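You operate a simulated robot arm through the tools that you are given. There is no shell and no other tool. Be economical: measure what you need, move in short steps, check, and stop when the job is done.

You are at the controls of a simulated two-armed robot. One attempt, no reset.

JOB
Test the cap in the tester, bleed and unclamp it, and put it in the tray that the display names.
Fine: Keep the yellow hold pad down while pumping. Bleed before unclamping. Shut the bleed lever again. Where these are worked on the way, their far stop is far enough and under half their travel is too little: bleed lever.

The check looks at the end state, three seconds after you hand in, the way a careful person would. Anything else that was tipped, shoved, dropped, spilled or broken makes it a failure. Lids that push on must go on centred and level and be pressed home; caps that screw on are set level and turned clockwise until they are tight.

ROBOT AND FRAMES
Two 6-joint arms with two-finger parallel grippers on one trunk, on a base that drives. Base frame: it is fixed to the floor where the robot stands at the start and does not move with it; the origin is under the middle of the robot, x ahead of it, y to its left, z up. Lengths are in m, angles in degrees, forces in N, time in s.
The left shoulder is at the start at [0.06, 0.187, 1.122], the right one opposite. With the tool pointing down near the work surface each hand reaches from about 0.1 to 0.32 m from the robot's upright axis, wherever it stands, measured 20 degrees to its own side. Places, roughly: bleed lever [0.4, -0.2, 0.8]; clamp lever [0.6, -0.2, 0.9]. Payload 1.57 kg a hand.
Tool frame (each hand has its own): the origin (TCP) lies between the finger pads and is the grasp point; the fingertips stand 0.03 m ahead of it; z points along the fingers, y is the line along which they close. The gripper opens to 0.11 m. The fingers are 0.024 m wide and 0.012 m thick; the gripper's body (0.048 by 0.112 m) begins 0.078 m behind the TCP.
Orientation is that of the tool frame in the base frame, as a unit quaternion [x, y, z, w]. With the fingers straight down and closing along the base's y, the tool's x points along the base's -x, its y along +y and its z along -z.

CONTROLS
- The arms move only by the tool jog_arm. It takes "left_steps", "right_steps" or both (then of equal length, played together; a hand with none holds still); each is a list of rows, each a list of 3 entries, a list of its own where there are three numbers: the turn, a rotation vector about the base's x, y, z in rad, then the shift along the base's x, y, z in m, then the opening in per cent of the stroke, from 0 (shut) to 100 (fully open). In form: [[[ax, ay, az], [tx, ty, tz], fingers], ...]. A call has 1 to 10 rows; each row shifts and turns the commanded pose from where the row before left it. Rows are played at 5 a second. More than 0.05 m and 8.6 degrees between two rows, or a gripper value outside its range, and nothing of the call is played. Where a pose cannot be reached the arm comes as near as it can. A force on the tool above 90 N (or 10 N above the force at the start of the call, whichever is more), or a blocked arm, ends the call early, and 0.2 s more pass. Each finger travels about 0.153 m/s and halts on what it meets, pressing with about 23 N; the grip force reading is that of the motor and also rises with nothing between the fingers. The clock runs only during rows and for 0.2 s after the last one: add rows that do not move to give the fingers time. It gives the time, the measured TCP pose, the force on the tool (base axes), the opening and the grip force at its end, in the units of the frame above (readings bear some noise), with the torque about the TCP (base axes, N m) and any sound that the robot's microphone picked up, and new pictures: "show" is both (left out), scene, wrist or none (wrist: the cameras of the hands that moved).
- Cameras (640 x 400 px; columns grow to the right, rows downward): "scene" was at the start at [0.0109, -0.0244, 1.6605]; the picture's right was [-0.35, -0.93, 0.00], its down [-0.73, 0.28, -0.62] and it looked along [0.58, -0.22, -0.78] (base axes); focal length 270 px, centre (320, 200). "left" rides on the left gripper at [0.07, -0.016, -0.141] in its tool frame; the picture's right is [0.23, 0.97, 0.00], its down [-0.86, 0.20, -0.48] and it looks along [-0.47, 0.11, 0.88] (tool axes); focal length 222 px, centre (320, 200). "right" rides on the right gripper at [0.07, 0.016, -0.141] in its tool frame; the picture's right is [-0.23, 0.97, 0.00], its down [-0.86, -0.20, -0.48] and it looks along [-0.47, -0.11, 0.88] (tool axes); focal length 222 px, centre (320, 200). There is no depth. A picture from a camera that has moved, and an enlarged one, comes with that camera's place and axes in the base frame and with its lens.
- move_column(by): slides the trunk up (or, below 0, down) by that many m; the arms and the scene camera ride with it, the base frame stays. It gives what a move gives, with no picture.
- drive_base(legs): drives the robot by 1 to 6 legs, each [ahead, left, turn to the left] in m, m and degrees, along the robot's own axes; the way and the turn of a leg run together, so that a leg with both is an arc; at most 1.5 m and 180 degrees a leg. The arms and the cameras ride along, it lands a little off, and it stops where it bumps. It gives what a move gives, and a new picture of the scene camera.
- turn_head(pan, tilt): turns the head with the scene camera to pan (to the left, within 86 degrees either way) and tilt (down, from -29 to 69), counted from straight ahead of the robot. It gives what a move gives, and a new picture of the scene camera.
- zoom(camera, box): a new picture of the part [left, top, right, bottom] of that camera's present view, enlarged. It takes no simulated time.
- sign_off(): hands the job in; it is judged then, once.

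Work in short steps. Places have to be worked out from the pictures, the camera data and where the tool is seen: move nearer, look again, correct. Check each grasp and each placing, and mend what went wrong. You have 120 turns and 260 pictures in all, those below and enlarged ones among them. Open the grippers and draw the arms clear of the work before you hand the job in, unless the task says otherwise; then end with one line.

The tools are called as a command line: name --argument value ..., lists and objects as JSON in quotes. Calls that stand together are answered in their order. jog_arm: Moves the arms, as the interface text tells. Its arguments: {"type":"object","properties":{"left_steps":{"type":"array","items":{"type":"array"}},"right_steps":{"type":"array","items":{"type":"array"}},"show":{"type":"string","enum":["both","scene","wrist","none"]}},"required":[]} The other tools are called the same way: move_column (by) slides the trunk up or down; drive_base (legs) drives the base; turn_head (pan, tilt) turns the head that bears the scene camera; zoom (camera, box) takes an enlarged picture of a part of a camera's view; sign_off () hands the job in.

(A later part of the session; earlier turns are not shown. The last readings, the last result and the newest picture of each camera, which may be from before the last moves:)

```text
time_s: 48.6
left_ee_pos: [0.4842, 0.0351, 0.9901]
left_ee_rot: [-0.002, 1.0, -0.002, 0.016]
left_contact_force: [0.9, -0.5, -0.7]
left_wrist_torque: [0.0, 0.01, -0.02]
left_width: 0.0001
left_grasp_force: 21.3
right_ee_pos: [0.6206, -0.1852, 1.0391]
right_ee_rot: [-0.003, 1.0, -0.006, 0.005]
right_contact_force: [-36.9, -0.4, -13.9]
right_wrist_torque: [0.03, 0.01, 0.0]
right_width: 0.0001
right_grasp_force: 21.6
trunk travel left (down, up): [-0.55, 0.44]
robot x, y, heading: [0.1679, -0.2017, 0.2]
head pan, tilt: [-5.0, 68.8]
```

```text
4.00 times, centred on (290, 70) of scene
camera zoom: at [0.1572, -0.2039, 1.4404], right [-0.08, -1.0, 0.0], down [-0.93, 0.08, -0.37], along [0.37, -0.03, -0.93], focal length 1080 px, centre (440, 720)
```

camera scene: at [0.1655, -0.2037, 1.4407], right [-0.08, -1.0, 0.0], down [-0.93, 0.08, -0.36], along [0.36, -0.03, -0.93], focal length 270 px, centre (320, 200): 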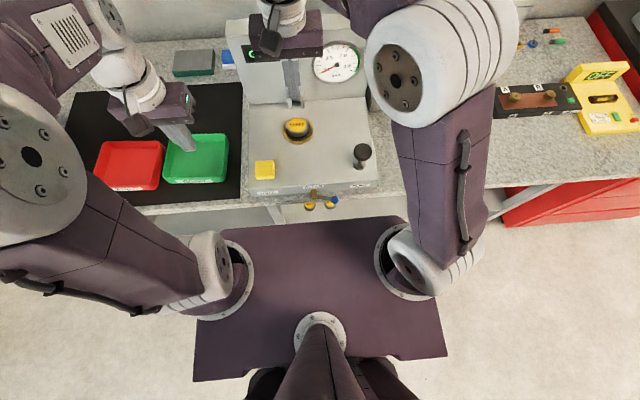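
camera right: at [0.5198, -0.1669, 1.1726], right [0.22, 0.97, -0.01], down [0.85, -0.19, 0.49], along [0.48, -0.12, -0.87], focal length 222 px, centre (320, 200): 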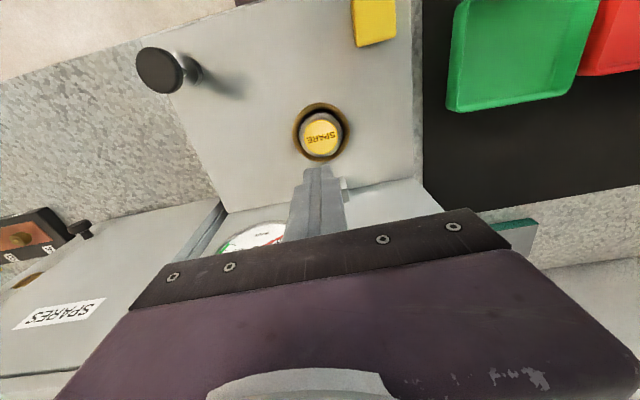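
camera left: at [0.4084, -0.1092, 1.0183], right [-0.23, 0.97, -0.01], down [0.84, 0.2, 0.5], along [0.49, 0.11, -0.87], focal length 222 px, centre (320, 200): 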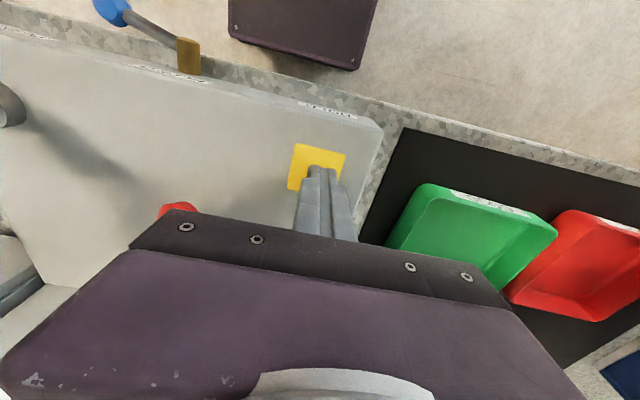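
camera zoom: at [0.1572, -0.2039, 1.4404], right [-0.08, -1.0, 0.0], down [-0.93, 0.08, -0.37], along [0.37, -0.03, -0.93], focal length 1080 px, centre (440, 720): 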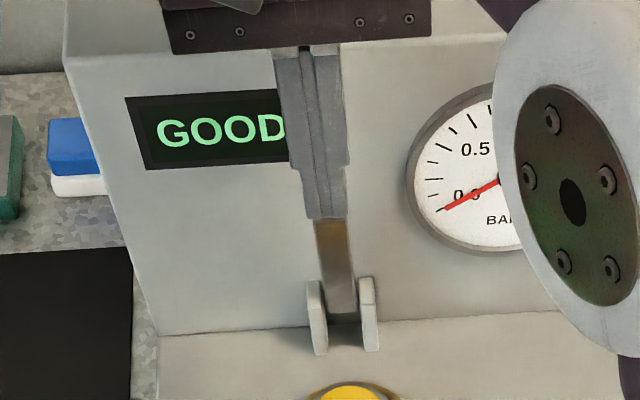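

Stop reached. Back off to above the cap and check that the lever stands and where the cap is.

jog_arm --right_steps '[[[0, 0, 0], [-0.02, 0, 0], 0], [[0, 0, 0], [-0.03, 0, 0], 20], [[0, 0, 0], [-0.02, 0, 0], 50], [[0, 0, 0], [0, 0, 0], 70], [[0, 0, 0], [0, 0, 0], 70]]' --show "both"

zoom --camera "right" --box '[240, 90, 420, 220]'

zoom --camera "scene" --box '[230, 20, 390, 170]'

```text
time_s: 49.8
left_ee_pos: [0.4891, 0.0339, 0.9875]
left_ee_rot: [-0.001, 1.0, -0.002, 0.012]
left_contact_force: [0.0, 0.2, 1.3]
left_wrist_torque: [-0.01, 0.02, -0.02]
left_width: 0.0
left_grasp_force: 21.3
right_ee_pos: [0.5579, -0.1856, 1.038]
right_ee_rot: [-0.002, 1.0, -0.005, 0.007]
right_contact_force: [-0.3, 0.0, 0.7]
right_wrist_torque: [-0.01, 0.04, 0.0]
right_width: 0.0769
right_grasp_force: 0.1
trunk travel left (down, up): [-0.55, 0.44]
robot x, y, heading: [0.1711, -0.2014, 0.3]
head pan, tilt: [-5.0, 68.8]
camera scene: at [0.1648, -0.2038, 1.4407], right [-0.08, -1.0, 0.0], down [-0.93, 0.08, -0.36], along [0.36, -0.03, -0.93], focal length 270 px, centre (320, 200)
camera right: at [0.4868, -0.1679, 1.1772], right [0.22, 0.97, -0.01], down [0.85, -0.19, 0.49], along [0.48, -0.12, -0.87], focal length 222 px, centre (320, 200)
```

scene: 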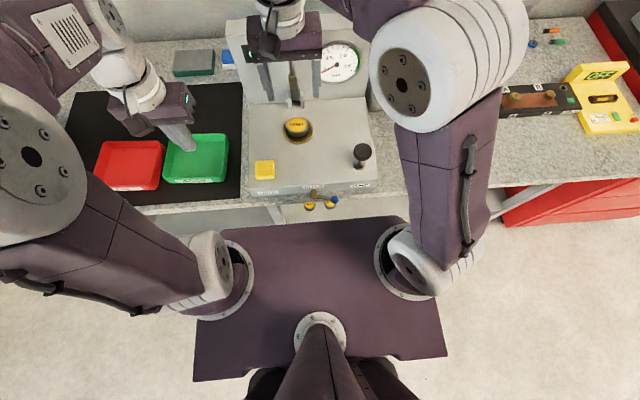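
right: 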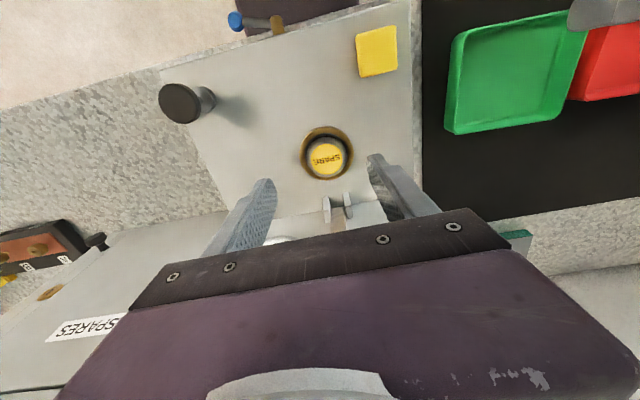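

```text
3.08 times, centred on (330, 155) of right
camera zoom: at [0.4868, -0.1679, 1.1772], right [0.22, 0.97, -0.01], down [0.85, -0.19, 0.49], along [0.48, -0.12, -0.87], focal length 684 px, centre (289, 338)
```

zoom: 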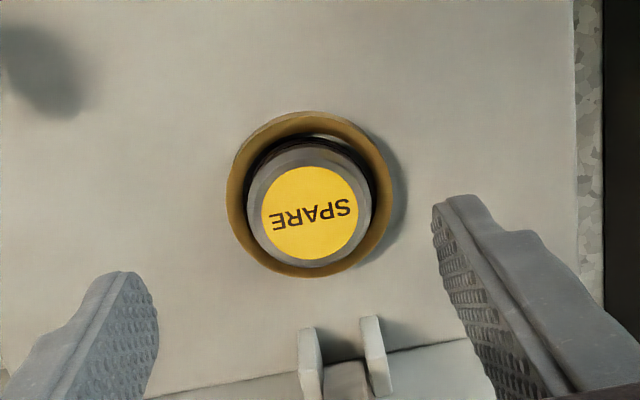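

```text
2.67 times, centred on (310, 95) of scene
camera zoom: at [0.1648, -0.2038, 1.4407], right [-0.08, -1.0, 0.0], down [-0.93, 0.08, -0.36], along [0.36, -0.03, -0.93], focal length 720 px, centre (347, 480)
```

zoom: 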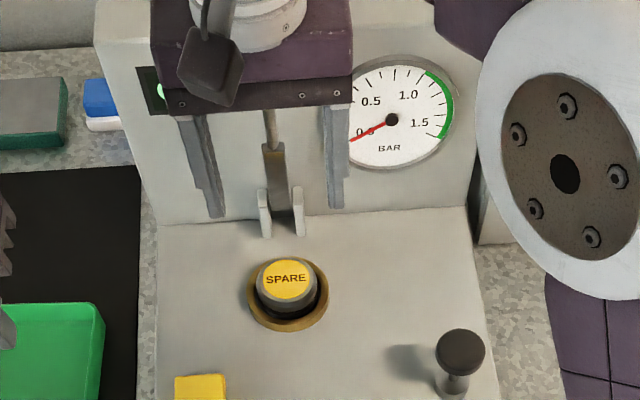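

Cap top centre ≈(0.589,-0.184,0.878), ring top ≈0.857, lever stands upright. I tilt the gripper ~11° to keep its body off the lever and approach to z≈0.95 with fingers opened.

jog_arm --right_steps '[[[0, -0.1, 0], [0.01, 0.001, 0], 85], [[0, -0.1, 0], [0.01, 0.001, 0], 85], [[0, 0, 0], [0.005, 0, -0.045], 85], [[0, 0, 0], [0.003, 0, -0.04], 85], [[0, 0, 0], [0, 0, 0], 85]]' --show "both"

zoom --camera "right" --box '[240, 90, 420, 220]'

zoom --camera "scene" --box '[230, 20, 390, 170]'

```text
time_s: 51.0
left_ee_pos: [0.4887, 0.0361, 0.988]
left_ee_rot: [-0.001, 1.0, -0.003, 0.012]
left_contact_force: [0.7, 0.3, 0.2]
left_wrist_torque: [-0.01, 0.01, 0.01]
left_width: 0.0
left_grasp_force: 21.2
right_ee_pos: [0.5851, -0.1842, 0.9531]
right_ee_rot: [-0.002, 0.994, -0.005, 0.106]
right_contact_force: [0.0, 0.7, 0.2]
right_wrist_torque: [0.02, -0.04, -0.02]
right_width: 0.0933
right_grasp_force: 0.0
trunk travel left (down, up): [-0.55, 0.44]
robot x, y, heading: [0.1723, -0.1983, 0.1]
head pan, tilt: [-5.0, 68.8]
camera scene: at [0.165, -0.2039, 1.4407], right [-0.08, -1.0, 0.0], down [-0.93, 0.08, -0.36], along [0.36, -0.03, -0.93], focal length 270 px, centre (320, 200)
camera right: at [0.4875, -0.1664, 1.0754], right [0.22, 0.97, 0.04], down [0.74, -0.19, 0.65], along [0.64, -0.12, -0.76], focal length 222 px, centre (320, 200)
```

scene: 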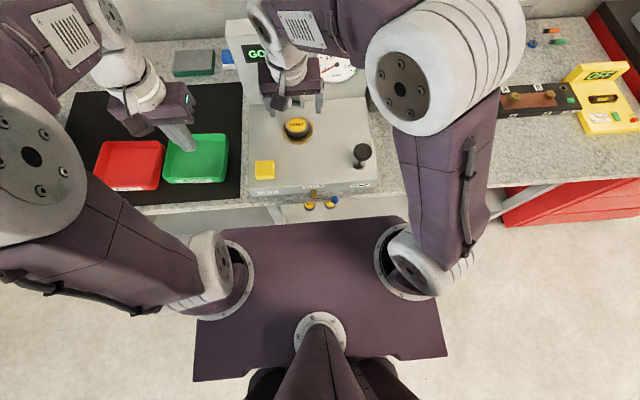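
right: 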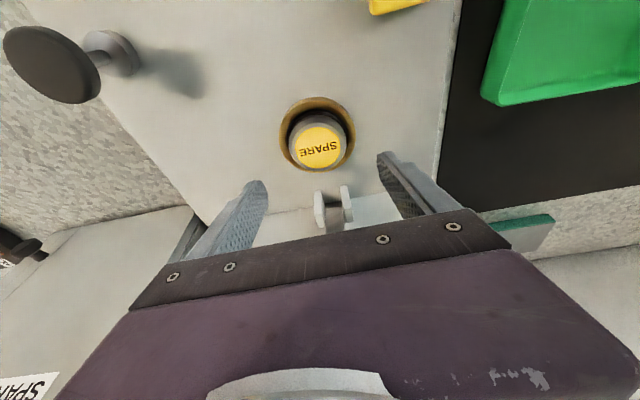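

```text
3.08 times, centred on (330, 155) of right
camera zoom: at [0.4875, -0.1664, 1.0754], right [0.22, 0.97, 0.04], down [0.74, -0.19, 0.65], along [0.64, -0.12, -0.76], focal length 684 px, centre (289, 338)
```

zoom: 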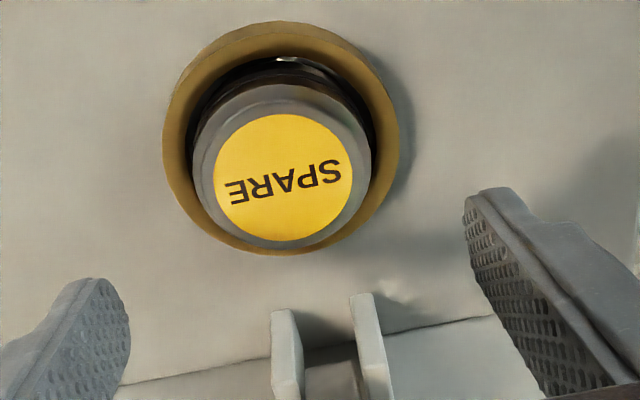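

```text
2.67 times, centred on (310, 95) of scene
camera zoom: at [0.165, -0.2039, 1.4407], right [-0.08, -1.0, 0.0], down [-0.93, 0.08, -0.36], along [0.36, -0.03, -0.93], focal length 720 px, centre (347, 480)
```

zoom: 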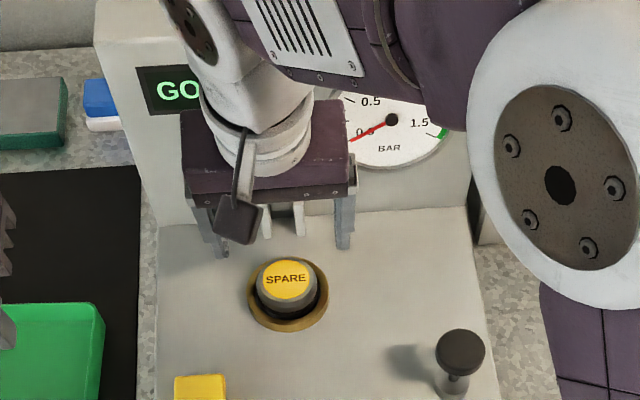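

Centred. Descend to TCP z≈0.893 and close on the cap.

jog_arm --right_steps '[[[0, 0, 0], [-0.001, -0.001, -0.03], 85], [[0, 0, 0], [0, 0, -0.02], 85], [[0, 0, 0], [0, 0, -0.01], 85], [[0, 0, 0], [0, 0, 0], 60], [[0, 0, 0], [0, 0, 0], 45], [[0, 0, 0], [0, 0, 0], 30], [[0, 0, 0], [0, 0, 0], 30]]' --show "wrist"

zoom --camera "right" --box '[240, 90, 420, 220]'

```text
time_s: 52.6
left_ee_pos: [0.4896, 0.0362, 0.9881]
left_ee_rot: [-0.002, 1.0, -0.003, 0.013]
left_contact_force: [-0.2, 0.0, -0.3]
left_wrist_torque: [0.01, 0.0, 0.02]
left_width: 0.0
left_grasp_force: 21.5
right_ee_pos: [0.5861, -0.1829, 0.8909]
right_ee_rot: [-0.001, 0.994, -0.006, 0.107]
right_contact_force: [0.1, 2.9, 0.4]
right_wrist_torque: [0.78, -0.21, -0.47]
right_width: 0.0816
right_grasp_force: 45.2
trunk travel left (down, up): [-0.55, 0.44]
robot x, y, heading: [0.1697, -0.202, -0.1]
head pan, tilt: [-5.0, 68.8]
camera right: at [0.4883, -0.1661, 1.0144], right [0.22, 0.97, 0.04], down [0.73, -0.19, 0.65], along [0.64, -0.12, -0.76], focal length 222 px, centre (320, 200)
```

right: 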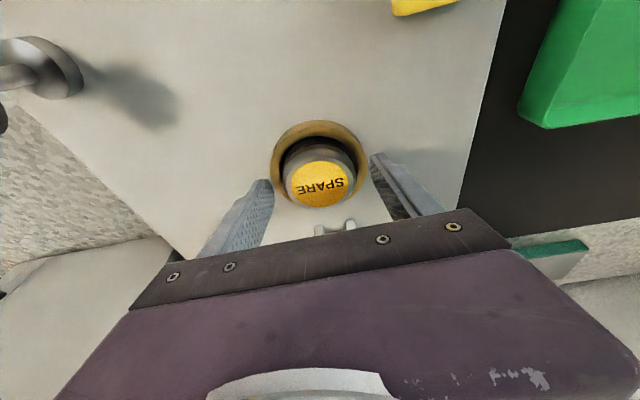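

```text
3.08 times, centred on (330, 155) of right
camera zoom: at [0.4883, -0.1661, 1.0144], right [0.22, 0.97, 0.04], down [0.73, -0.19, 0.65], along [0.64, -0.12, -0.76], focal length 684 px, centre (289, 338)
```

zoom: 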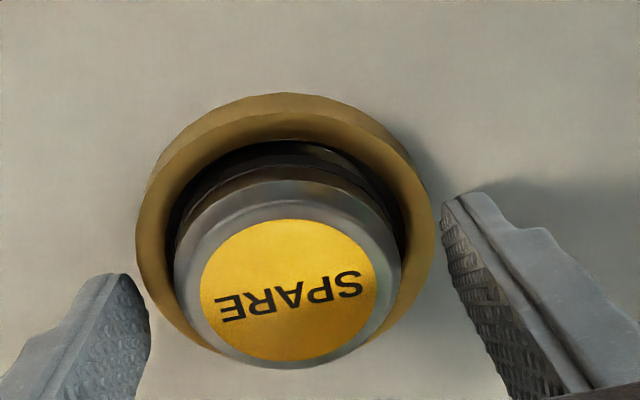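

The fingers stopped at 81.6 mm—on the brass ring. Open, raise 1 cm and try again.

jog_arm --right_steps '[[[0, 0, 0], [0, 0, 0], 85], [[0, 0, 0], [0, -0.001, 0.01], 85], [[0, 0, 0], [0, 0, 0], 70], [[0, 0, 0], [0, 0, 0], 50], [[0, 0, 0], [0, 0, 0], 35], [[0, 0, 0], [0, 0, 0], 30]]' --show "wrist"

zoom --camera "right" --box '[240, 90, 420, 220]'

```text
time_s: 54.0
left_ee_pos: [0.49, 0.0351, 0.9876]
left_ee_rot: [0.0, 1.0, -0.003, 0.012]
left_contact_force: [-0.5, -0.1, -0.7]
left_wrist_torque: [-0.03, 0.01, -0.01]
left_width: 0.0
left_grasp_force: 21.5
right_ee_pos: [0.5851, -0.1858, 0.9027]
right_ee_rot: [-0.001, 0.994, -0.006, 0.106]
right_contact_force: [1.3, -0.5, 1.8]
right_wrist_torque: [-0.03, -0.02, 0.0]
right_width: 0.0568
right_grasp_force: 22.3
trunk travel left (down, up): [-0.55, 0.44]
robot x, y, heading: [0.1671, -0.1988, 0.3]
head pan, tilt: [-5.0, 68.8]
camera right: at [0.4881, -0.1673, 1.0253], right [0.22, 0.97, 0.04], down [0.74, -0.19, 0.65], along [0.64, -0.12, -0.76], focal length 222 px, centre (320, 200)
```

right: 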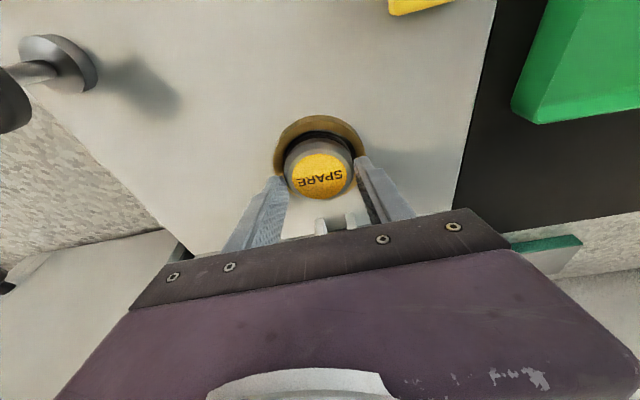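

```text
3.08 times, centred on (330, 155) of right
camera zoom: at [0.4881, -0.1673, 1.0253], right [0.22, 0.97, 0.04], down [0.74, -0.19, 0.65], along [0.64, -0.12, -0.76], focal length 684 px, centre (289, 338)
```

zoom: 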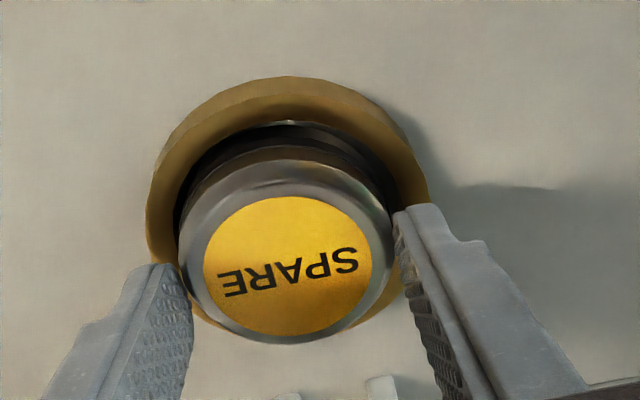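

Gripping the cap at 57 mm. Lift 3 cm and check it comes along.

jog_arm --right_steps '[[[0, 0, 0], [0, 0, 0], 10], [[0, 0, 0], [0, 0, 0.01], 10], [[0, 0, 0], [0, 0, 0.015], 10], [[0, 0, 0], [0, 0, 0.015], 10]]' --show "both"

zoom --camera "right" --box '[240, 90, 420, 220]'

```text
time_s: 55.0
left_ee_pos: [0.4895, 0.035, 0.9872]
left_ee_rot: [-0.001, 1.0, -0.002, 0.013]
left_contact_force: [0.6, 0.2, -0.1]
left_wrist_torque: [0.02, -0.01, -0.01]
left_width: 0.0003
left_grasp_force: 21.4
right_ee_pos: [0.5861, -0.1864, 0.9437]
right_ee_rot: [-0.002, 0.994, -0.005, 0.106]
right_contact_force: [0.0, -0.6, -0.5]
right_wrist_torque: [0.02, 0.0, -0.01]
right_width: 0.0111
right_grasp_force: 0.1
trunk travel left (down, up): [-0.55, 0.44]
robot x, y, heading: [0.1655, -0.1997, 0.2]
head pan, tilt: [-5.0, 68.8]
camera scene: at [0.165, -0.2039, 1.4407], right [-0.08, -1.0, 0.0], down [-0.93, 0.08, -0.36], along [0.36, -0.03, -0.93], focal length 270 px, centre (320, 200)
camera right: at [0.4883, -0.168, 1.0654], right [0.22, 0.97, 0.04], down [0.74, -0.19, 0.65], along [0.64, -0.12, -0.76], focal length 222 px, centre (320, 200)
```

scene: 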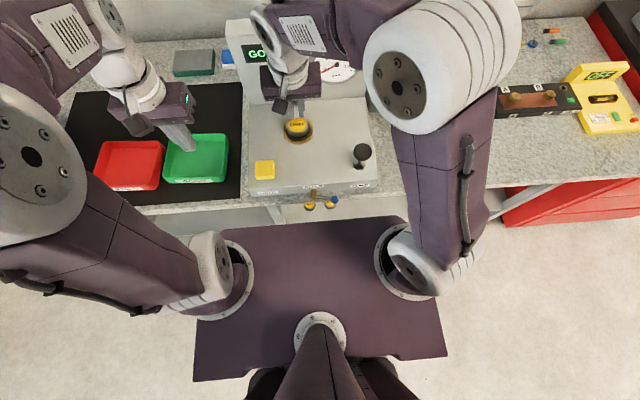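
right: 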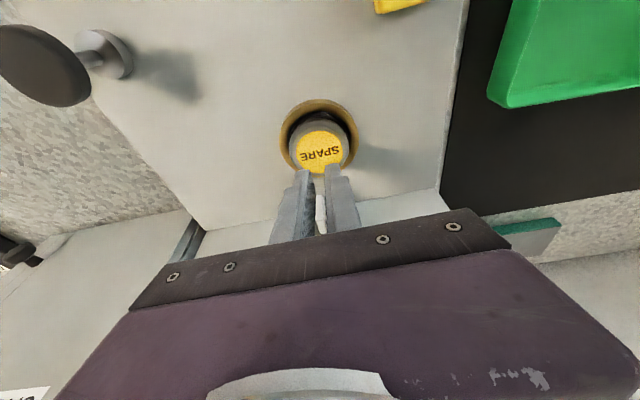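

```text
3.08 times, centred on (330, 155) of right
camera zoom: at [0.4883, -0.168, 1.0654], right [0.22, 0.97, 0.04], down [0.74, -0.19, 0.65], along [0.64, -0.12, -0.76], focal length 684 px, centre (289, 338)
```

zoom: 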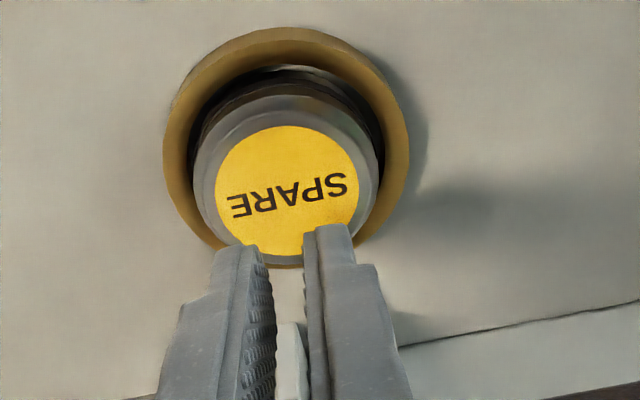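

The grip slipped off the top chamfer; the tips were ~8 mm behind the cap's centre and high. I reduce tilt, shift, and regrip ~5 mm lower.

jog_arm --right_steps '[[[0, 0.1, 0], [-0.004, 0, 0], 60], [[0, 0, 0], [0, 0, 0], 85], [[0, 0, 0], [0, 0, 0], 85], [[0, 0, 0], [0, 0.001, -0.03], 85], [[0, 0, 0], [0, 0, -0.018], 85], [[0, 0, 0], [0, 0, 0], 60], [[0, 0, 0], [0, 0, 0], 45], [[0, 0, 0], [0, 0, 0], 30], [[0, 0, 0], [0, 0, 0], 30]]' --show "wrist"

zoom --camera "right" --box '[240, 90, 420, 220]'

```text
time_s: 57.0
left_ee_pos: [0.4904, 0.0344, 0.9873]
left_ee_rot: [-0.001, 1.0, -0.002, 0.012]
left_contact_force: [0.1, 0.3, 0.1]
left_wrist_torque: [-0.04, 0.03, 0.01]
left_width: 0.0
left_grasp_force: 21.1
right_ee_pos: [0.5817, -0.1858, 0.8948]
right_ee_rot: [-0.001, 0.998, -0.006, 0.056]
right_contact_force: [1.0, 0.5, 0.9]
right_wrist_torque: [0.02, -0.06, -0.01]
right_width: 0.0569
right_grasp_force: 23.0
trunk travel left (down, up): [-0.55, 0.44]
robot x, y, heading: [0.1644, -0.1985, 0.4]
head pan, tilt: [-5.0, 68.8]
camera right: at [0.4971, -0.1668, 1.0275], right [0.22, 0.97, 0.02], down [0.8, -0.19, 0.57], along [0.56, -0.12, -0.82], focal length 222 px, centre (320, 200)
```

right: 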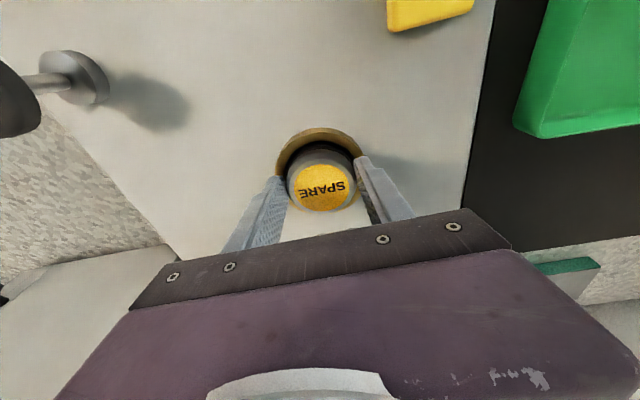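

```text
3.08 times, centred on (330, 155) of right
camera zoom: at [0.4971, -0.1668, 1.0275], right [0.22, 0.97, 0.02], down [0.8, -0.19, 0.57], along [0.56, -0.12, -0.82], focal length 684 px, centre (289, 338)
```

zoom: 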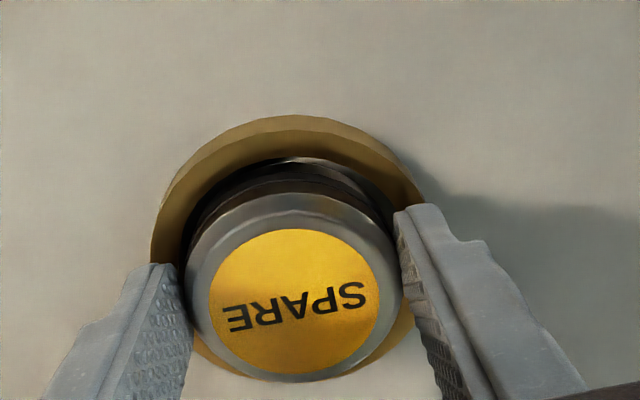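

Now lower and better centred on the cap. Squeeze fully and lift slowly 1 cm.

jog_arm --right_steps '[[[0, 0, 0], [0, 0, 0], 0], [[0, 0, 0], [0, 0, 0], 0], [[0, 0, 0], [0, 0, 0.003], 0], [[0, 0, 0], [0, 0, 0.003], 0], [[0, 0, 0], [0, 0, 0.004], 0]]' --show "wrist"

```text
time_s: 58.2
left_ee_pos: [0.4905, 0.0346, 0.9872]
left_ee_rot: [-0.001, 1.0, -0.003, 0.012]
left_contact_force: [0.6, -0.2, 1.1]
left_wrist_torque: [0.01, -0.03, 0.01]
left_width: 0.0
left_grasp_force: 21.4
right_ee_pos: [0.5818, -0.1852, 0.905]
right_ee_rot: [-0.001, 0.998, -0.006, 0.056]
right_contact_force: [0.5, 0.0, -0.8]
right_wrist_torque: [0.0, 0.01, 0.05]
right_width: 0.0571
right_grasp_force: 22.8
trunk travel left (down, up): [-0.55, 0.44]
robot x, y, heading: [0.1662, -0.2053, 0.1]
head pan, tilt: [-5.0, 68.8]
camera right: at [0.4977, -0.1668, 1.037], right [0.22, 0.97, 0.02], down [0.8, -0.19, 0.57], along [0.56, -0.12, -0.82], focal length 222 px, centre (320, 200)
```

right: 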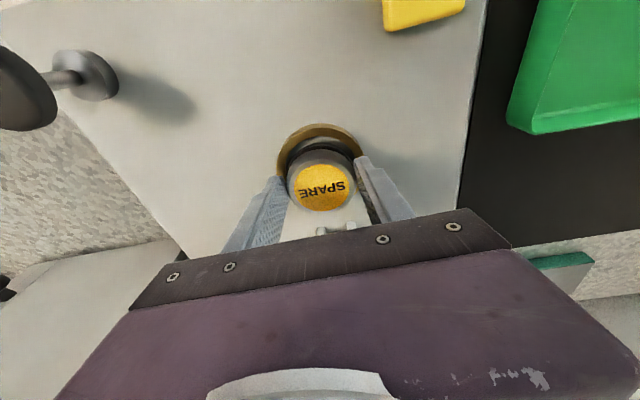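

The cap is rising with the hand. Continue lifting to clear the ring.

jog_arm --right_steps '[[[0, 0, 0], [0, 0, 0.01], 0], [[0, 0, 0], [0, 0, 0.015], 0], [[0, 0, 0], [0, 0, 0.02], 0], [[0, 0, 0], [-0.01, 0, 0.02], 0]]' --show "both"

```text
time_s: 59.2
left_ee_pos: [0.4895, 0.035, 0.9871]
left_ee_rot: [-0.001, 1.0, -0.003, 0.013]
left_contact_force: [-0.1, -0.2, -0.5]
left_wrist_torque: [0.0, -0.02, -0.02]
left_width: 0.0
left_grasp_force: 21.1
right_ee_pos: [0.5713, -0.1844, 0.9706]
right_ee_rot: [-0.002, 0.998, -0.004, 0.057]
right_contact_force: [-0.7, -0.5, -1.3]
right_wrist_torque: [-0.03, 0.01, -0.02]
right_width: 0.0568
right_grasp_force: 22.8
trunk travel left (down, up): [-0.55, 0.44]
robot x, y, heading: [0.1715, -0.2011, 0.1]
head pan, tilt: [-5.0, 68.8]
camera scene: at [0.1645, -0.2039, 1.4407], right [-0.08, -1.0, 0.0], down [-0.93, 0.08, -0.36], along [0.36, -0.03, -0.93], focal length 270 px, centre (320, 200)
camera right: at [0.4873, -0.1669, 1.1024], right [0.22, 0.97, 0.02], down [0.8, -0.19, 0.57], along [0.56, -0.11, -0.82], focal length 222 px, centre (320, 200)
```

scene: 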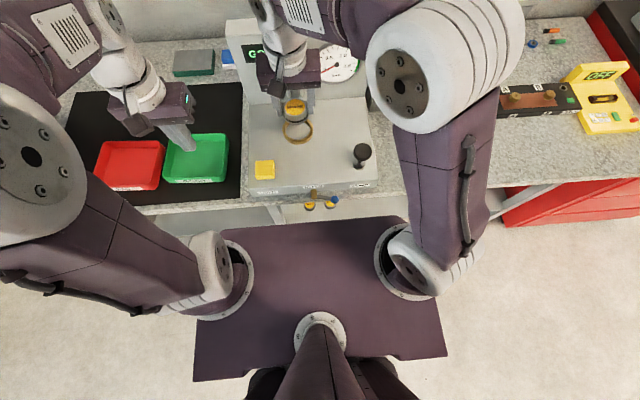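
right: 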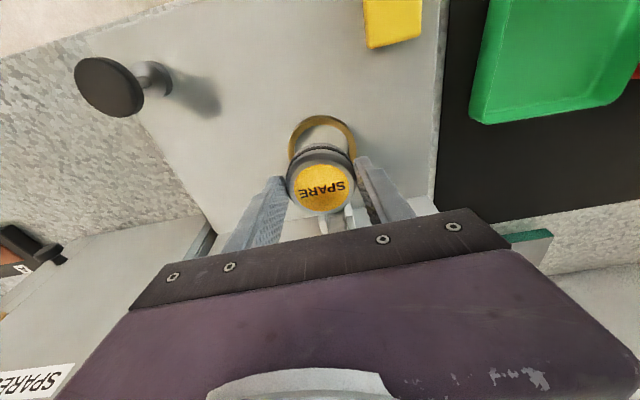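

Cap is held securely. Tray centre (GOOD, green) ≈(0.56,0.105). Raise the trunk 10 cm, lift the left hand clear, then back 5 cm and drive 0.28 m left.

move_column --by 0.1

jog_arm --left_steps '[[[0, 0, 0], [-0.02, 0, 0.04], 0], [[0, 0, 0], [-0.02, 0, 0.04], 0]]' --show "none"

drive_base --legs '[[-0.05, 0, 0], [0, 0.14, 0]]'

```text
time_s: 60.5
left_ee_pos: [0.49, 0.036, 1.087]
left_ee_rot: [0.0, 1.0, -0.003, 0.012]
left_contact_force: [0.8, 0.0, -0.3]
left_wrist_torque: [-0.01, 0.0, -0.05]
left_width: 0.0
left_grasp_force: 21.2
right_ee_pos: [0.5724, -0.1844, 1.071]
right_ee_rot: [-0.001, 0.998, -0.005, 0.056]
right_contact_force: [-0.7, -0.5, -0.8]
right_wrist_torque: [-0.02, 0.02, -0.02]
right_width: 0.0568
right_grasp_force: 22.9
trunk travel left (down, up): [-0.65, 0.34]
robot x, y, heading: [0.1696, -0.2001, 0.2]
head pan, tilt: [-5.0, 68.8]
```

```text
time_s: 61.1
left_ee_pos: [0.4468, 0.0337, 1.1676]
left_ee_rot: [0.0, 1.0, -0.002, 0.013]
left_contact_force: [-1.1, 0.2, 0.1]
left_wrist_torque: [-0.01, -0.06, -0.01]
left_width: 0.0001
left_grasp_force: 21.3
right_ee_pos: [0.5727, -0.1846, 1.0709]
right_ee_rot: [-0.002, 0.998, -0.005, 0.056]
right_contact_force: [0.3, 0.1, -0.3]
right_wrist_torque: [-0.01, 0.0, 0.0]
right_width: 0.0567
right_grasp_force: 22.7
trunk travel left (down, up): [-0.65, 0.34]
robot x, y, heading: [0.1661, -0.2027, 0.1]
head pan, tilt: [-5.0, 68.8]
```

```text
time_s: 63.0
left_ee_pos: [0.4008, 0.1737, 1.1669]
left_ee_rot: [-0.001, 1.0, -0.003, 0.012]
left_contact_force: [-0.2, -0.1, -0.5]
left_wrist_torque: [-0.01, 0.02, 0.01]
left_width: 0.0
left_grasp_force: 21.0
right_ee_pos: [0.5235, -0.0462, 1.0702]
right_ee_rot: [-0.002, 0.998, -0.005, 0.055]
right_contact_force: [0.2, 0.5, -1.3]
right_wrist_torque: [0.03, -0.01, 0.02]
right_width: 0.0567
right_grasp_force: 22.4
trunk travel left (down, up): [-0.65, 0.34]
robot x, y, heading: [0.1205, -0.0628, 0.5]
head pan, tilt: [-5.0, 68.8]
camera scene: at [0.1168, -0.0652, 1.5407], right [-0.08, -1.0, 0.0], down [-0.93, 0.08, -0.36], along [0.36, -0.03, -0.93], focal length 270 px, centre (320, 200)
```

scene: 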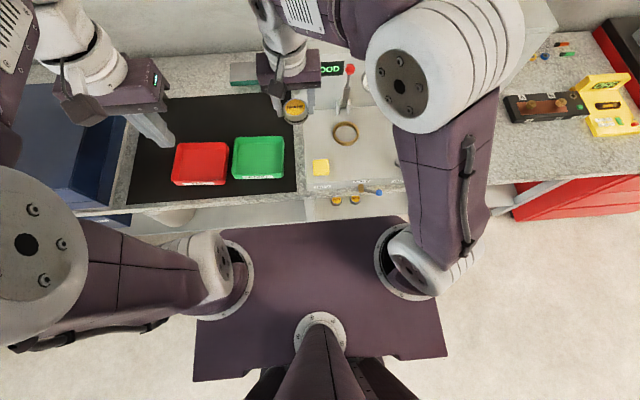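

All clear; drive another 0.14 m left.

drive_base --legs '[[0, 0.145, 0]]'

jog_arm --right_steps '[[[0, 0, 0], [0.02, 0, 0], 0], [[0, 0.11, 0], [0.015, 0, -0.03], 0], [[0, 0, 0], [0, 0, 0], 0]]' --show "both"

```text
time_s: 64.3
left_ee_pos: [0.3981, 0.3221, 1.1678]
left_ee_rot: [-0.002, 1.0, -0.003, 0.012]
left_contact_force: [-0.8, -0.8, 0.0]
left_wrist_torque: [0.02, -0.03, 0.01]
left_width: 0.0
left_grasp_force: 21.2
right_ee_pos: [0.5227, 0.1025, 1.0689]
right_ee_rot: [-0.003, 0.998, -0.004, 0.056]
right_contact_force: [-1.0, 0.5, -1.0]
right_wrist_torque: [-0.01, 0.04, 0.02]
right_width: 0.0567
right_grasp_force: 22.8
trunk travel left (down, up): [-0.65, 0.34]
robot x, y, heading: [0.1167, 0.0873, 0.2]
head pan, tilt: [-5.0, 68.8]
camera scene: at [0.1151, 0.0827, 1.5407], right [-0.08, -1.0, 0.0], down [-0.93, 0.08, -0.36], along [0.36, -0.03, -0.93], focal length 270 px, centre (320, 200)
```

scene: 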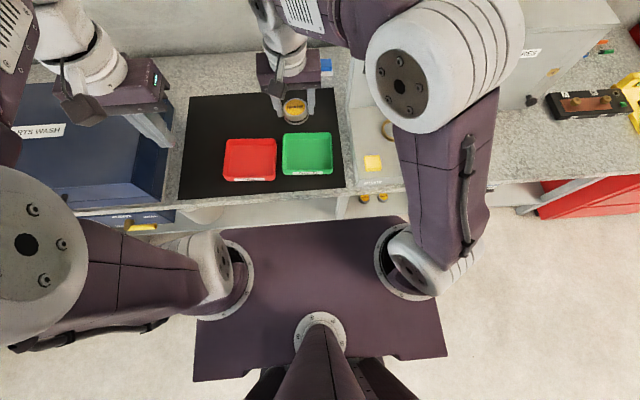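

```text
time_s: 65.2
left_ee_pos: [0.3961, 0.3236, 1.1674]
left_ee_rot: [-0.003, 1.0, -0.004, 0.014]
left_contact_force: [-0.3, -0.3, 0.6]
left_wrist_torque: [0.01, 0.02, 0.02]
left_width: 0.0
left_grasp_force: 20.8
right_ee_pos: [0.5552, 0.1037, 1.0423]
right_ee_rot: [-0.003, 1.0, -0.005, 0.001]
right_contact_force: [-0.9, 0.0, -0.9]
right_wrist_torque: [0.01, -0.02, 0.03]
right_width: 0.0569
right_grasp_force: 22.9
trunk travel left (down, up): [-0.65, 0.34]
robot x, y, heading: [0.122, 0.0895, -0.0]
head pan, tilt: [-5.0, 68.8]
camera scene: at [0.1135, 0.0842, 1.5407], right [-0.08, -1.0, 0.0], down [-0.93, 0.08, -0.36], along [0.36, -0.03, -0.93], focal length 270 px, centre (320, 200)
camera right: at [0.4862, 0.122, 1.1814], right [0.22, 0.98, -0.01], down [0.85, -0.19, 0.48], along [0.47, -0.11, -0.88], focal length 222 px, centre (320, 200)
```

scene: 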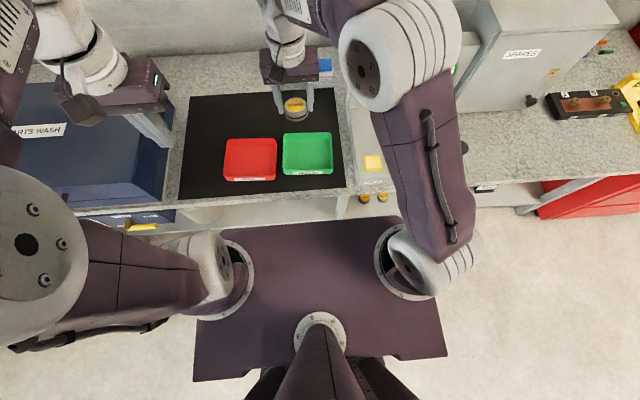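
right: 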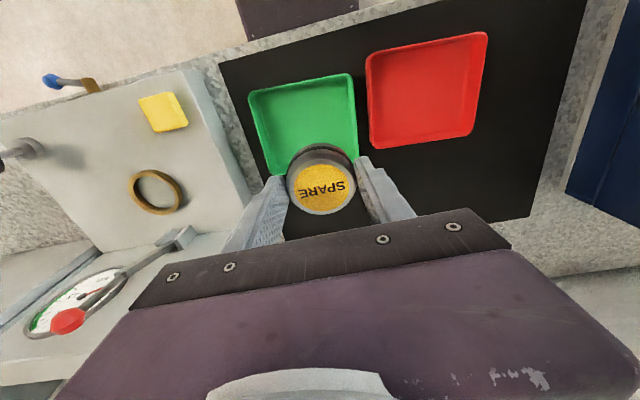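

Tray rim spans x 0.485–0.635, y 0.005–0.165 at z≈0.80, centre (0.558,0.087). Lower the cap over the centre.

jog_arm --right_steps '[[[0, 0, 0], [0, -0.016, -0.04], 0], [[0, 0, 0], [0.001, 0, -0.045], 0], [[0, 0, 0], [0, 0, -0.045], 0], [[0, 0, 0], [0, 0, -0.035], 0], [[0, 0, 0], [0, 0, 0], 0]]' --show "both"

zoom --camera "scene" --box '[260, 80, 360, 190]'

```text
time_s: 66.3
left_ee_pos: [0.3975, 0.3231, 1.1666]
left_ee_rot: [-0.002, 1.0, -0.003, 0.013]
left_contact_force: [-0.5, 0.0, 0.1]
left_wrist_torque: [-0.01, -0.01, 0.04]
left_width: 0.0002
left_grasp_force: 21.9
right_ee_pos: [0.5585, 0.0885, 0.8754]
right_ee_rot: [-0.003, 1.0, -0.004, 0.001]
right_contact_force: [-0.2, -0.3, 0.1]
right_wrist_torque: [0.01, -0.01, -0.01]
right_width: 0.0569
right_grasp_force: 23.3
trunk travel left (down, up): [-0.65, 0.34]
robot x, y, heading: [0.121, 0.0849, 0.3]
head pan, tilt: [-5.0, 68.8]
camera scene: at [0.1145, 0.0841, 1.5407], right [-0.08, -1.0, 0.0], down [-0.93, 0.08, -0.36], along [0.36, -0.03, -0.93], focal length 270 px, centre (320, 200)
camera right: at [0.4891, 0.1066, 1.0163], right [0.22, 0.98, -0.01], down [0.85, -0.19, 0.48], along [0.47, -0.11, -0.88], focal length 222 px, centre (320, 200)
```

scene: 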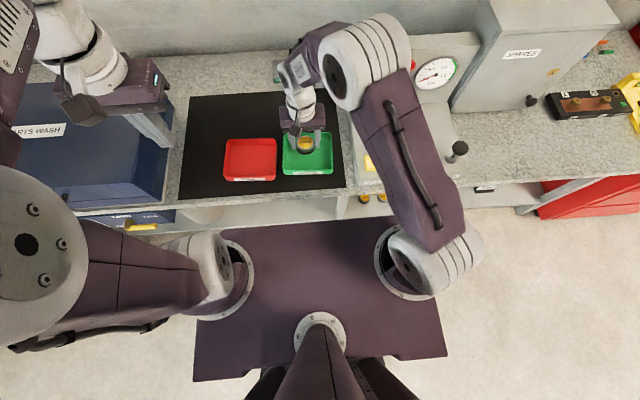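
right: 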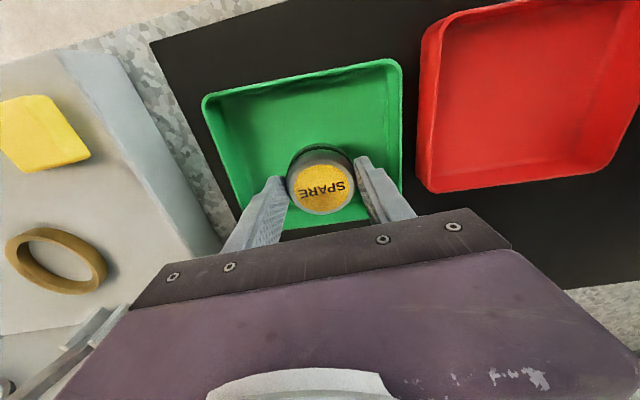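

```text
3.64 times, centred on (310, 135) of scene
camera zoom: at [0.1145, 0.0841, 1.5407], right [-0.08, -1.0, 0.0], down [-0.93, 0.08, -0.36], along [0.36, -0.03, -0.93], focal length 982 px, centre (356, 436)
```

zoom: 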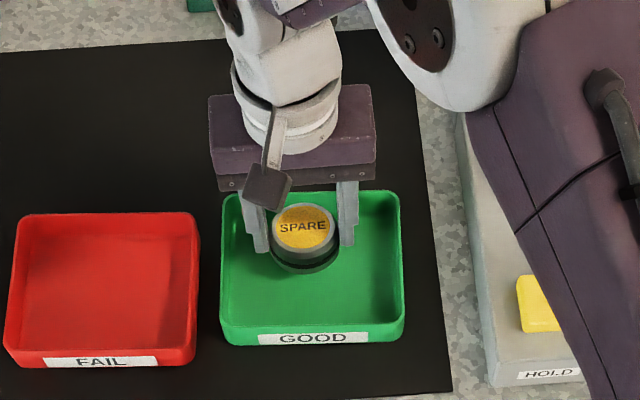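

Over the tray. Move 1.2 cm toward the front and lower in small steps to contact.

jog_arm --right_steps '[[[0, 0, 0], [-0.012, 0, -0.012], 0], [[0, 0, 0], [0, 0, -0.008], 0], [[0, 0, 0], [0, 0, -0.005], 0], [[0, 0, 0], [0, 0, 0], 0]]' --show "none"

zoom --camera "scene" --box '[260, 80, 360, 190]'

```text
time_s: 67.3
left_ee_pos: [0.3971, 0.323, 1.1677]
left_ee_rot: [-0.002, 1.0, -0.003, 0.013]
left_contact_force: [-0.4, 0.3, 0.1]
left_wrist_torque: [-0.02, 0.0, 0.0]
left_width: 0.0
left_grasp_force: 21.1
right_ee_pos: [0.5458, 0.0888, 0.8515]
right_ee_rot: [-0.003, 1.0, -0.004, 0.002]
right_contact_force: [-0.6, 3.5, 10.5]
right_wrist_torque: [0.16, -0.34, 0.06]
right_width: 0.0571
right_grasp_force: 23.2
trunk travel left (down, up): [-0.65, 0.34]
robot x, y, heading: [0.1207, 0.0897, 0.2]
head pan, tilt: [-5.0, 68.8]
```

```text
3.64 times, centred on (310, 135) of scene
camera zoom: at [0.1132, 0.0846, 1.5407], right [-0.08, -1.0, 0.0], down [-0.93, 0.08, -0.36], along [0.36, -0.03, -0.93], focal length 982 px, centre (356, 436)
```

zoom: 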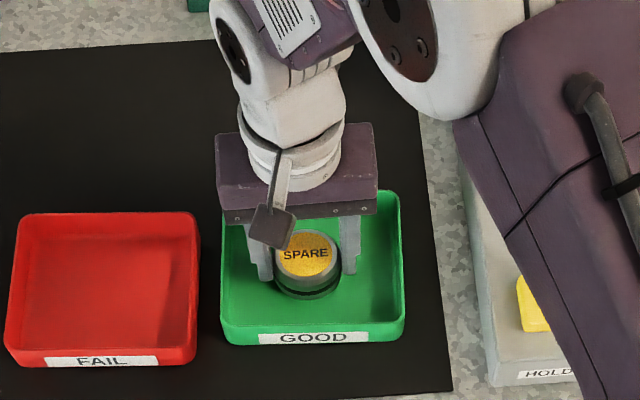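

Contact with the floor (10 N). Release and lift straight up.

jog_arm --right_steps '[[[0, 0, 0], [0, 0, 0], 62], [[0, 0, 0], [0, 0, 0], 70], [[0, 0, 0], [0, 0, 0], 70], [[0, 0, 0], [0, 0, 0.03], 70], [[0, 0, 0], [0, 0, 0.05], 70], [[0, 0, 0], [-0.02, 0, 0.05], 70], [[0, 0, 0], [-0.02, 0, 0.05], 70]]' --show "both"

```text
refused: row 6 steps farther than a row can; nothing moved
```

jog_arm --right_steps '[[[0, 0, 0], [0, 0, 0], 62], [[0, 0, 0], [0, 0, 0], 70], [[0, 0, 0], [0, 0, 0], 70], [[0, 0, 0], [0, 0, 0.03], 70], [[0, 0, 0], [0, 0, 0.045], 70], [[0, 0, 0], [-0.02, 0, 0.045], 70], [[0, 0, 0], [-0.02, 0, 0.045], 70]]' --show "both"

```text
time_s: 69.0
left_ee_pos: [0.3957, 0.3226, 1.168]
left_ee_rot: [-0.002, 1.0, -0.002, 0.013]
left_contact_force: [-1.0, -0.3, 0.3]
left_wrist_torque: [-0.01, -0.08, 0.01]
left_width: 0.0
left_grasp_force: 21.2
right_ee_pos: [0.5048, 0.0851, 1.0177]
right_ee_rot: [-0.004, 1.0, -0.005, 0.002]
right_contact_force: [-1.1, 0.1, -0.5]
right_wrist_torque: [0.02, -0.02, -0.02]
right_width: 0.0768
right_grasp_force: 0.0
trunk travel left (down, up): [-0.65, 0.34]
robot x, y, heading: [0.1182, 0.082, 0.5]
head pan, tilt: [-5.0, 68.8]
camera scene: at [0.113, 0.0837, 1.5407], right [-0.08, -1.0, 0.0], down [-0.93, 0.08, -0.36], along [0.36, -0.03, -0.93], focal length 270 px, centre (320, 200)
camera right: at [0.4359, 0.1036, 1.1579], right [0.22, 0.98, -0.01], down [0.85, -0.19, 0.48], along [0.47, -0.11, -0.88], focal length 222 px, centre (320, 200)
```

scene: 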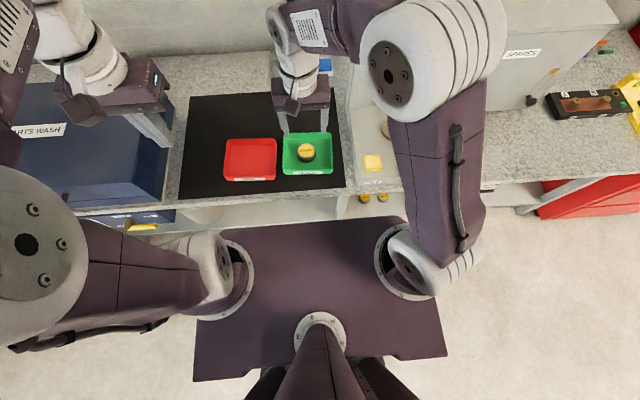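
right: 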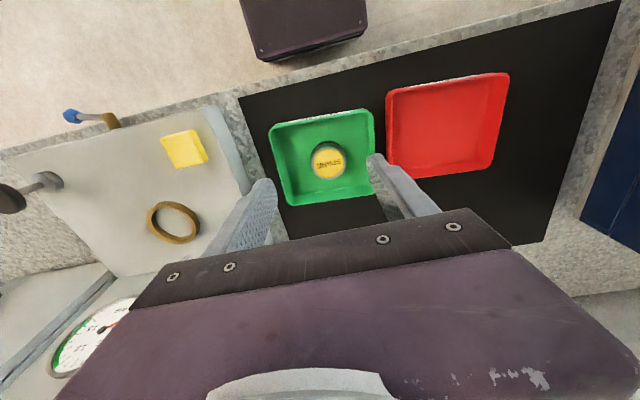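

Cap sits flat in the GOOD tray. Open the left gripper, drive back clear, and verify lever and cap.

jog_arm --left_steps '[[[0, 0, 0], [0, 0, 0], 60], [[0, 0, 0], [0, 0, 0], 100], [[0, 0, 0], [0, 0, 0], 100]]' --right_steps '[[[0, 0, 0], [0, 0, 0.04], 100], [[0, 0, 0], [0, 0, 0.04], 100], [[0, 0, 0], [0, 0, 0], 100]]' --show "none"

drive_base --legs '[[-0.25, 0, 0]]'

turn_head --pan -20 --tilt 50

zoom --camera "scene" --box '[200, 100, 400, 225]'

```text
time_s: 69.8
left_ee_pos: [0.3974, 0.3233, 1.1661]
left_ee_rot: [-0.004, 1.0, -0.002, 0.012]
left_contact_force: [0.1, -0.4, -0.3]
left_wrist_torque: [0.01, -0.02, 0.0]
left_width: 0.11
left_grasp_force: 0.0
right_ee_pos: [0.5054, 0.0865, 1.0943]
right_ee_rot: [-0.003, 1.0, -0.005, 0.001]
right_contact_force: [0.9, -0.4, 0.0]
right_wrist_torque: [0.02, 0.02, 0.0]
right_width: 0.1098
right_grasp_force: 0.0
trunk travel left (down, up): [-0.65, 0.34]
robot x, y, heading: [0.1184, 0.0876, 0.4]
head pan, tilt: [-5.0, 68.8]
```

```text
time_s: 71.6
left_ee_pos: [0.1481, 0.3218, 1.1654]
left_ee_rot: [-0.003, 1.0, -0.003, 0.013]
left_contact_force: [-0.1, 0.6, -0.5]
left_wrist_torque: [-0.01, 0.01, 0.0]
left_width: 0.1102
left_grasp_force: 0.0
right_ee_pos: [0.2563, 0.0862, 1.0949]
right_ee_rot: [-0.003, 1.0, -0.005, 0.001]
right_contact_force: [0.1, -0.1, -0.6]
right_wrist_torque: [-0.03, -0.01, 0.0]
right_width: 0.1099
right_grasp_force: 0.1
trunk travel left (down, up): [-0.65, 0.34]
robot x, y, heading: [-0.13, 0.0856, 0.2]
head pan, tilt: [-5.0, 68.8]
camera scene: at [-0.1337, 0.0824, 1.5407], right [-0.08, -1.0, 0.0], down [-0.93, 0.07, -0.36], along [0.36, -0.03, -0.93], focal length 270 px, centre (320, 200)
```

scene: 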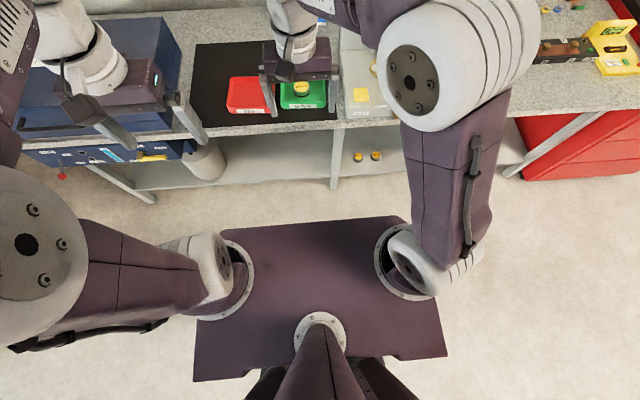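

```text
time_s: 72.4
left_ee_pos: [0.1473, 0.3215, 1.1664]
left_ee_rot: [-0.003, 1.0, -0.002, 0.012]
left_contact_force: [0.3, 0.0, -0.3]
left_wrist_torque: [0.0, -0.05, -0.03]
left_width: 0.1098
left_grasp_force: 0.2
right_ee_pos: [0.2565, 0.087, 1.0952]
right_ee_rot: [-0.003, 1.0, -0.005, 0.0]
right_contact_force: [-0.3, -0.9, -0.5]
right_wrist_torque: [-0.02, 0.01, 0.02]
right_width: 0.1101
right_grasp_force: 0.1
trunk travel left (down, up): [-0.65, 0.34]
robot x, y, heading: [-0.1301, 0.0868, 0.7]
head pan, tilt: [-20.0, 50.0]
camera scene: at [-0.1176, 0.0611, 1.5626], right [-0.33, -0.94, 0.0], down [-0.72, 0.26, -0.64], along [0.61, -0.21, -0.77], focal length 270 px, centre (320, 200)
```

scene: 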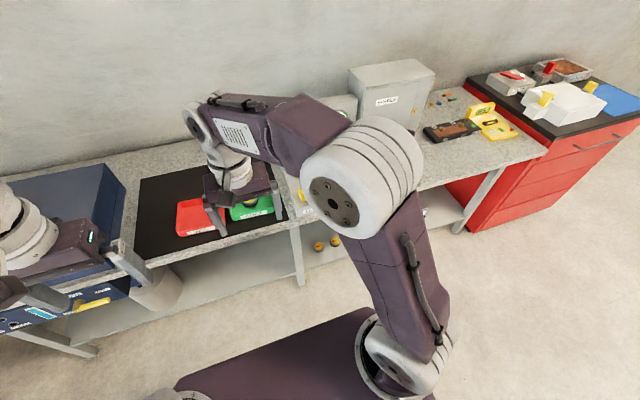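

```text
3.20 times, centred on (300, 162) of scene
camera zoom: at [-0.1176, 0.0611, 1.5626], right [-0.33, -0.94, 0.0], down [-0.72, 0.26, -0.64], along [0.61, -0.21, -0.77], focal length 864 px, centre (384, 320)
```

zoom: 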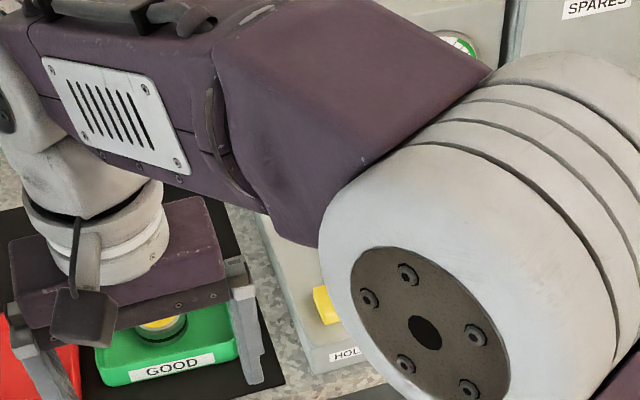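

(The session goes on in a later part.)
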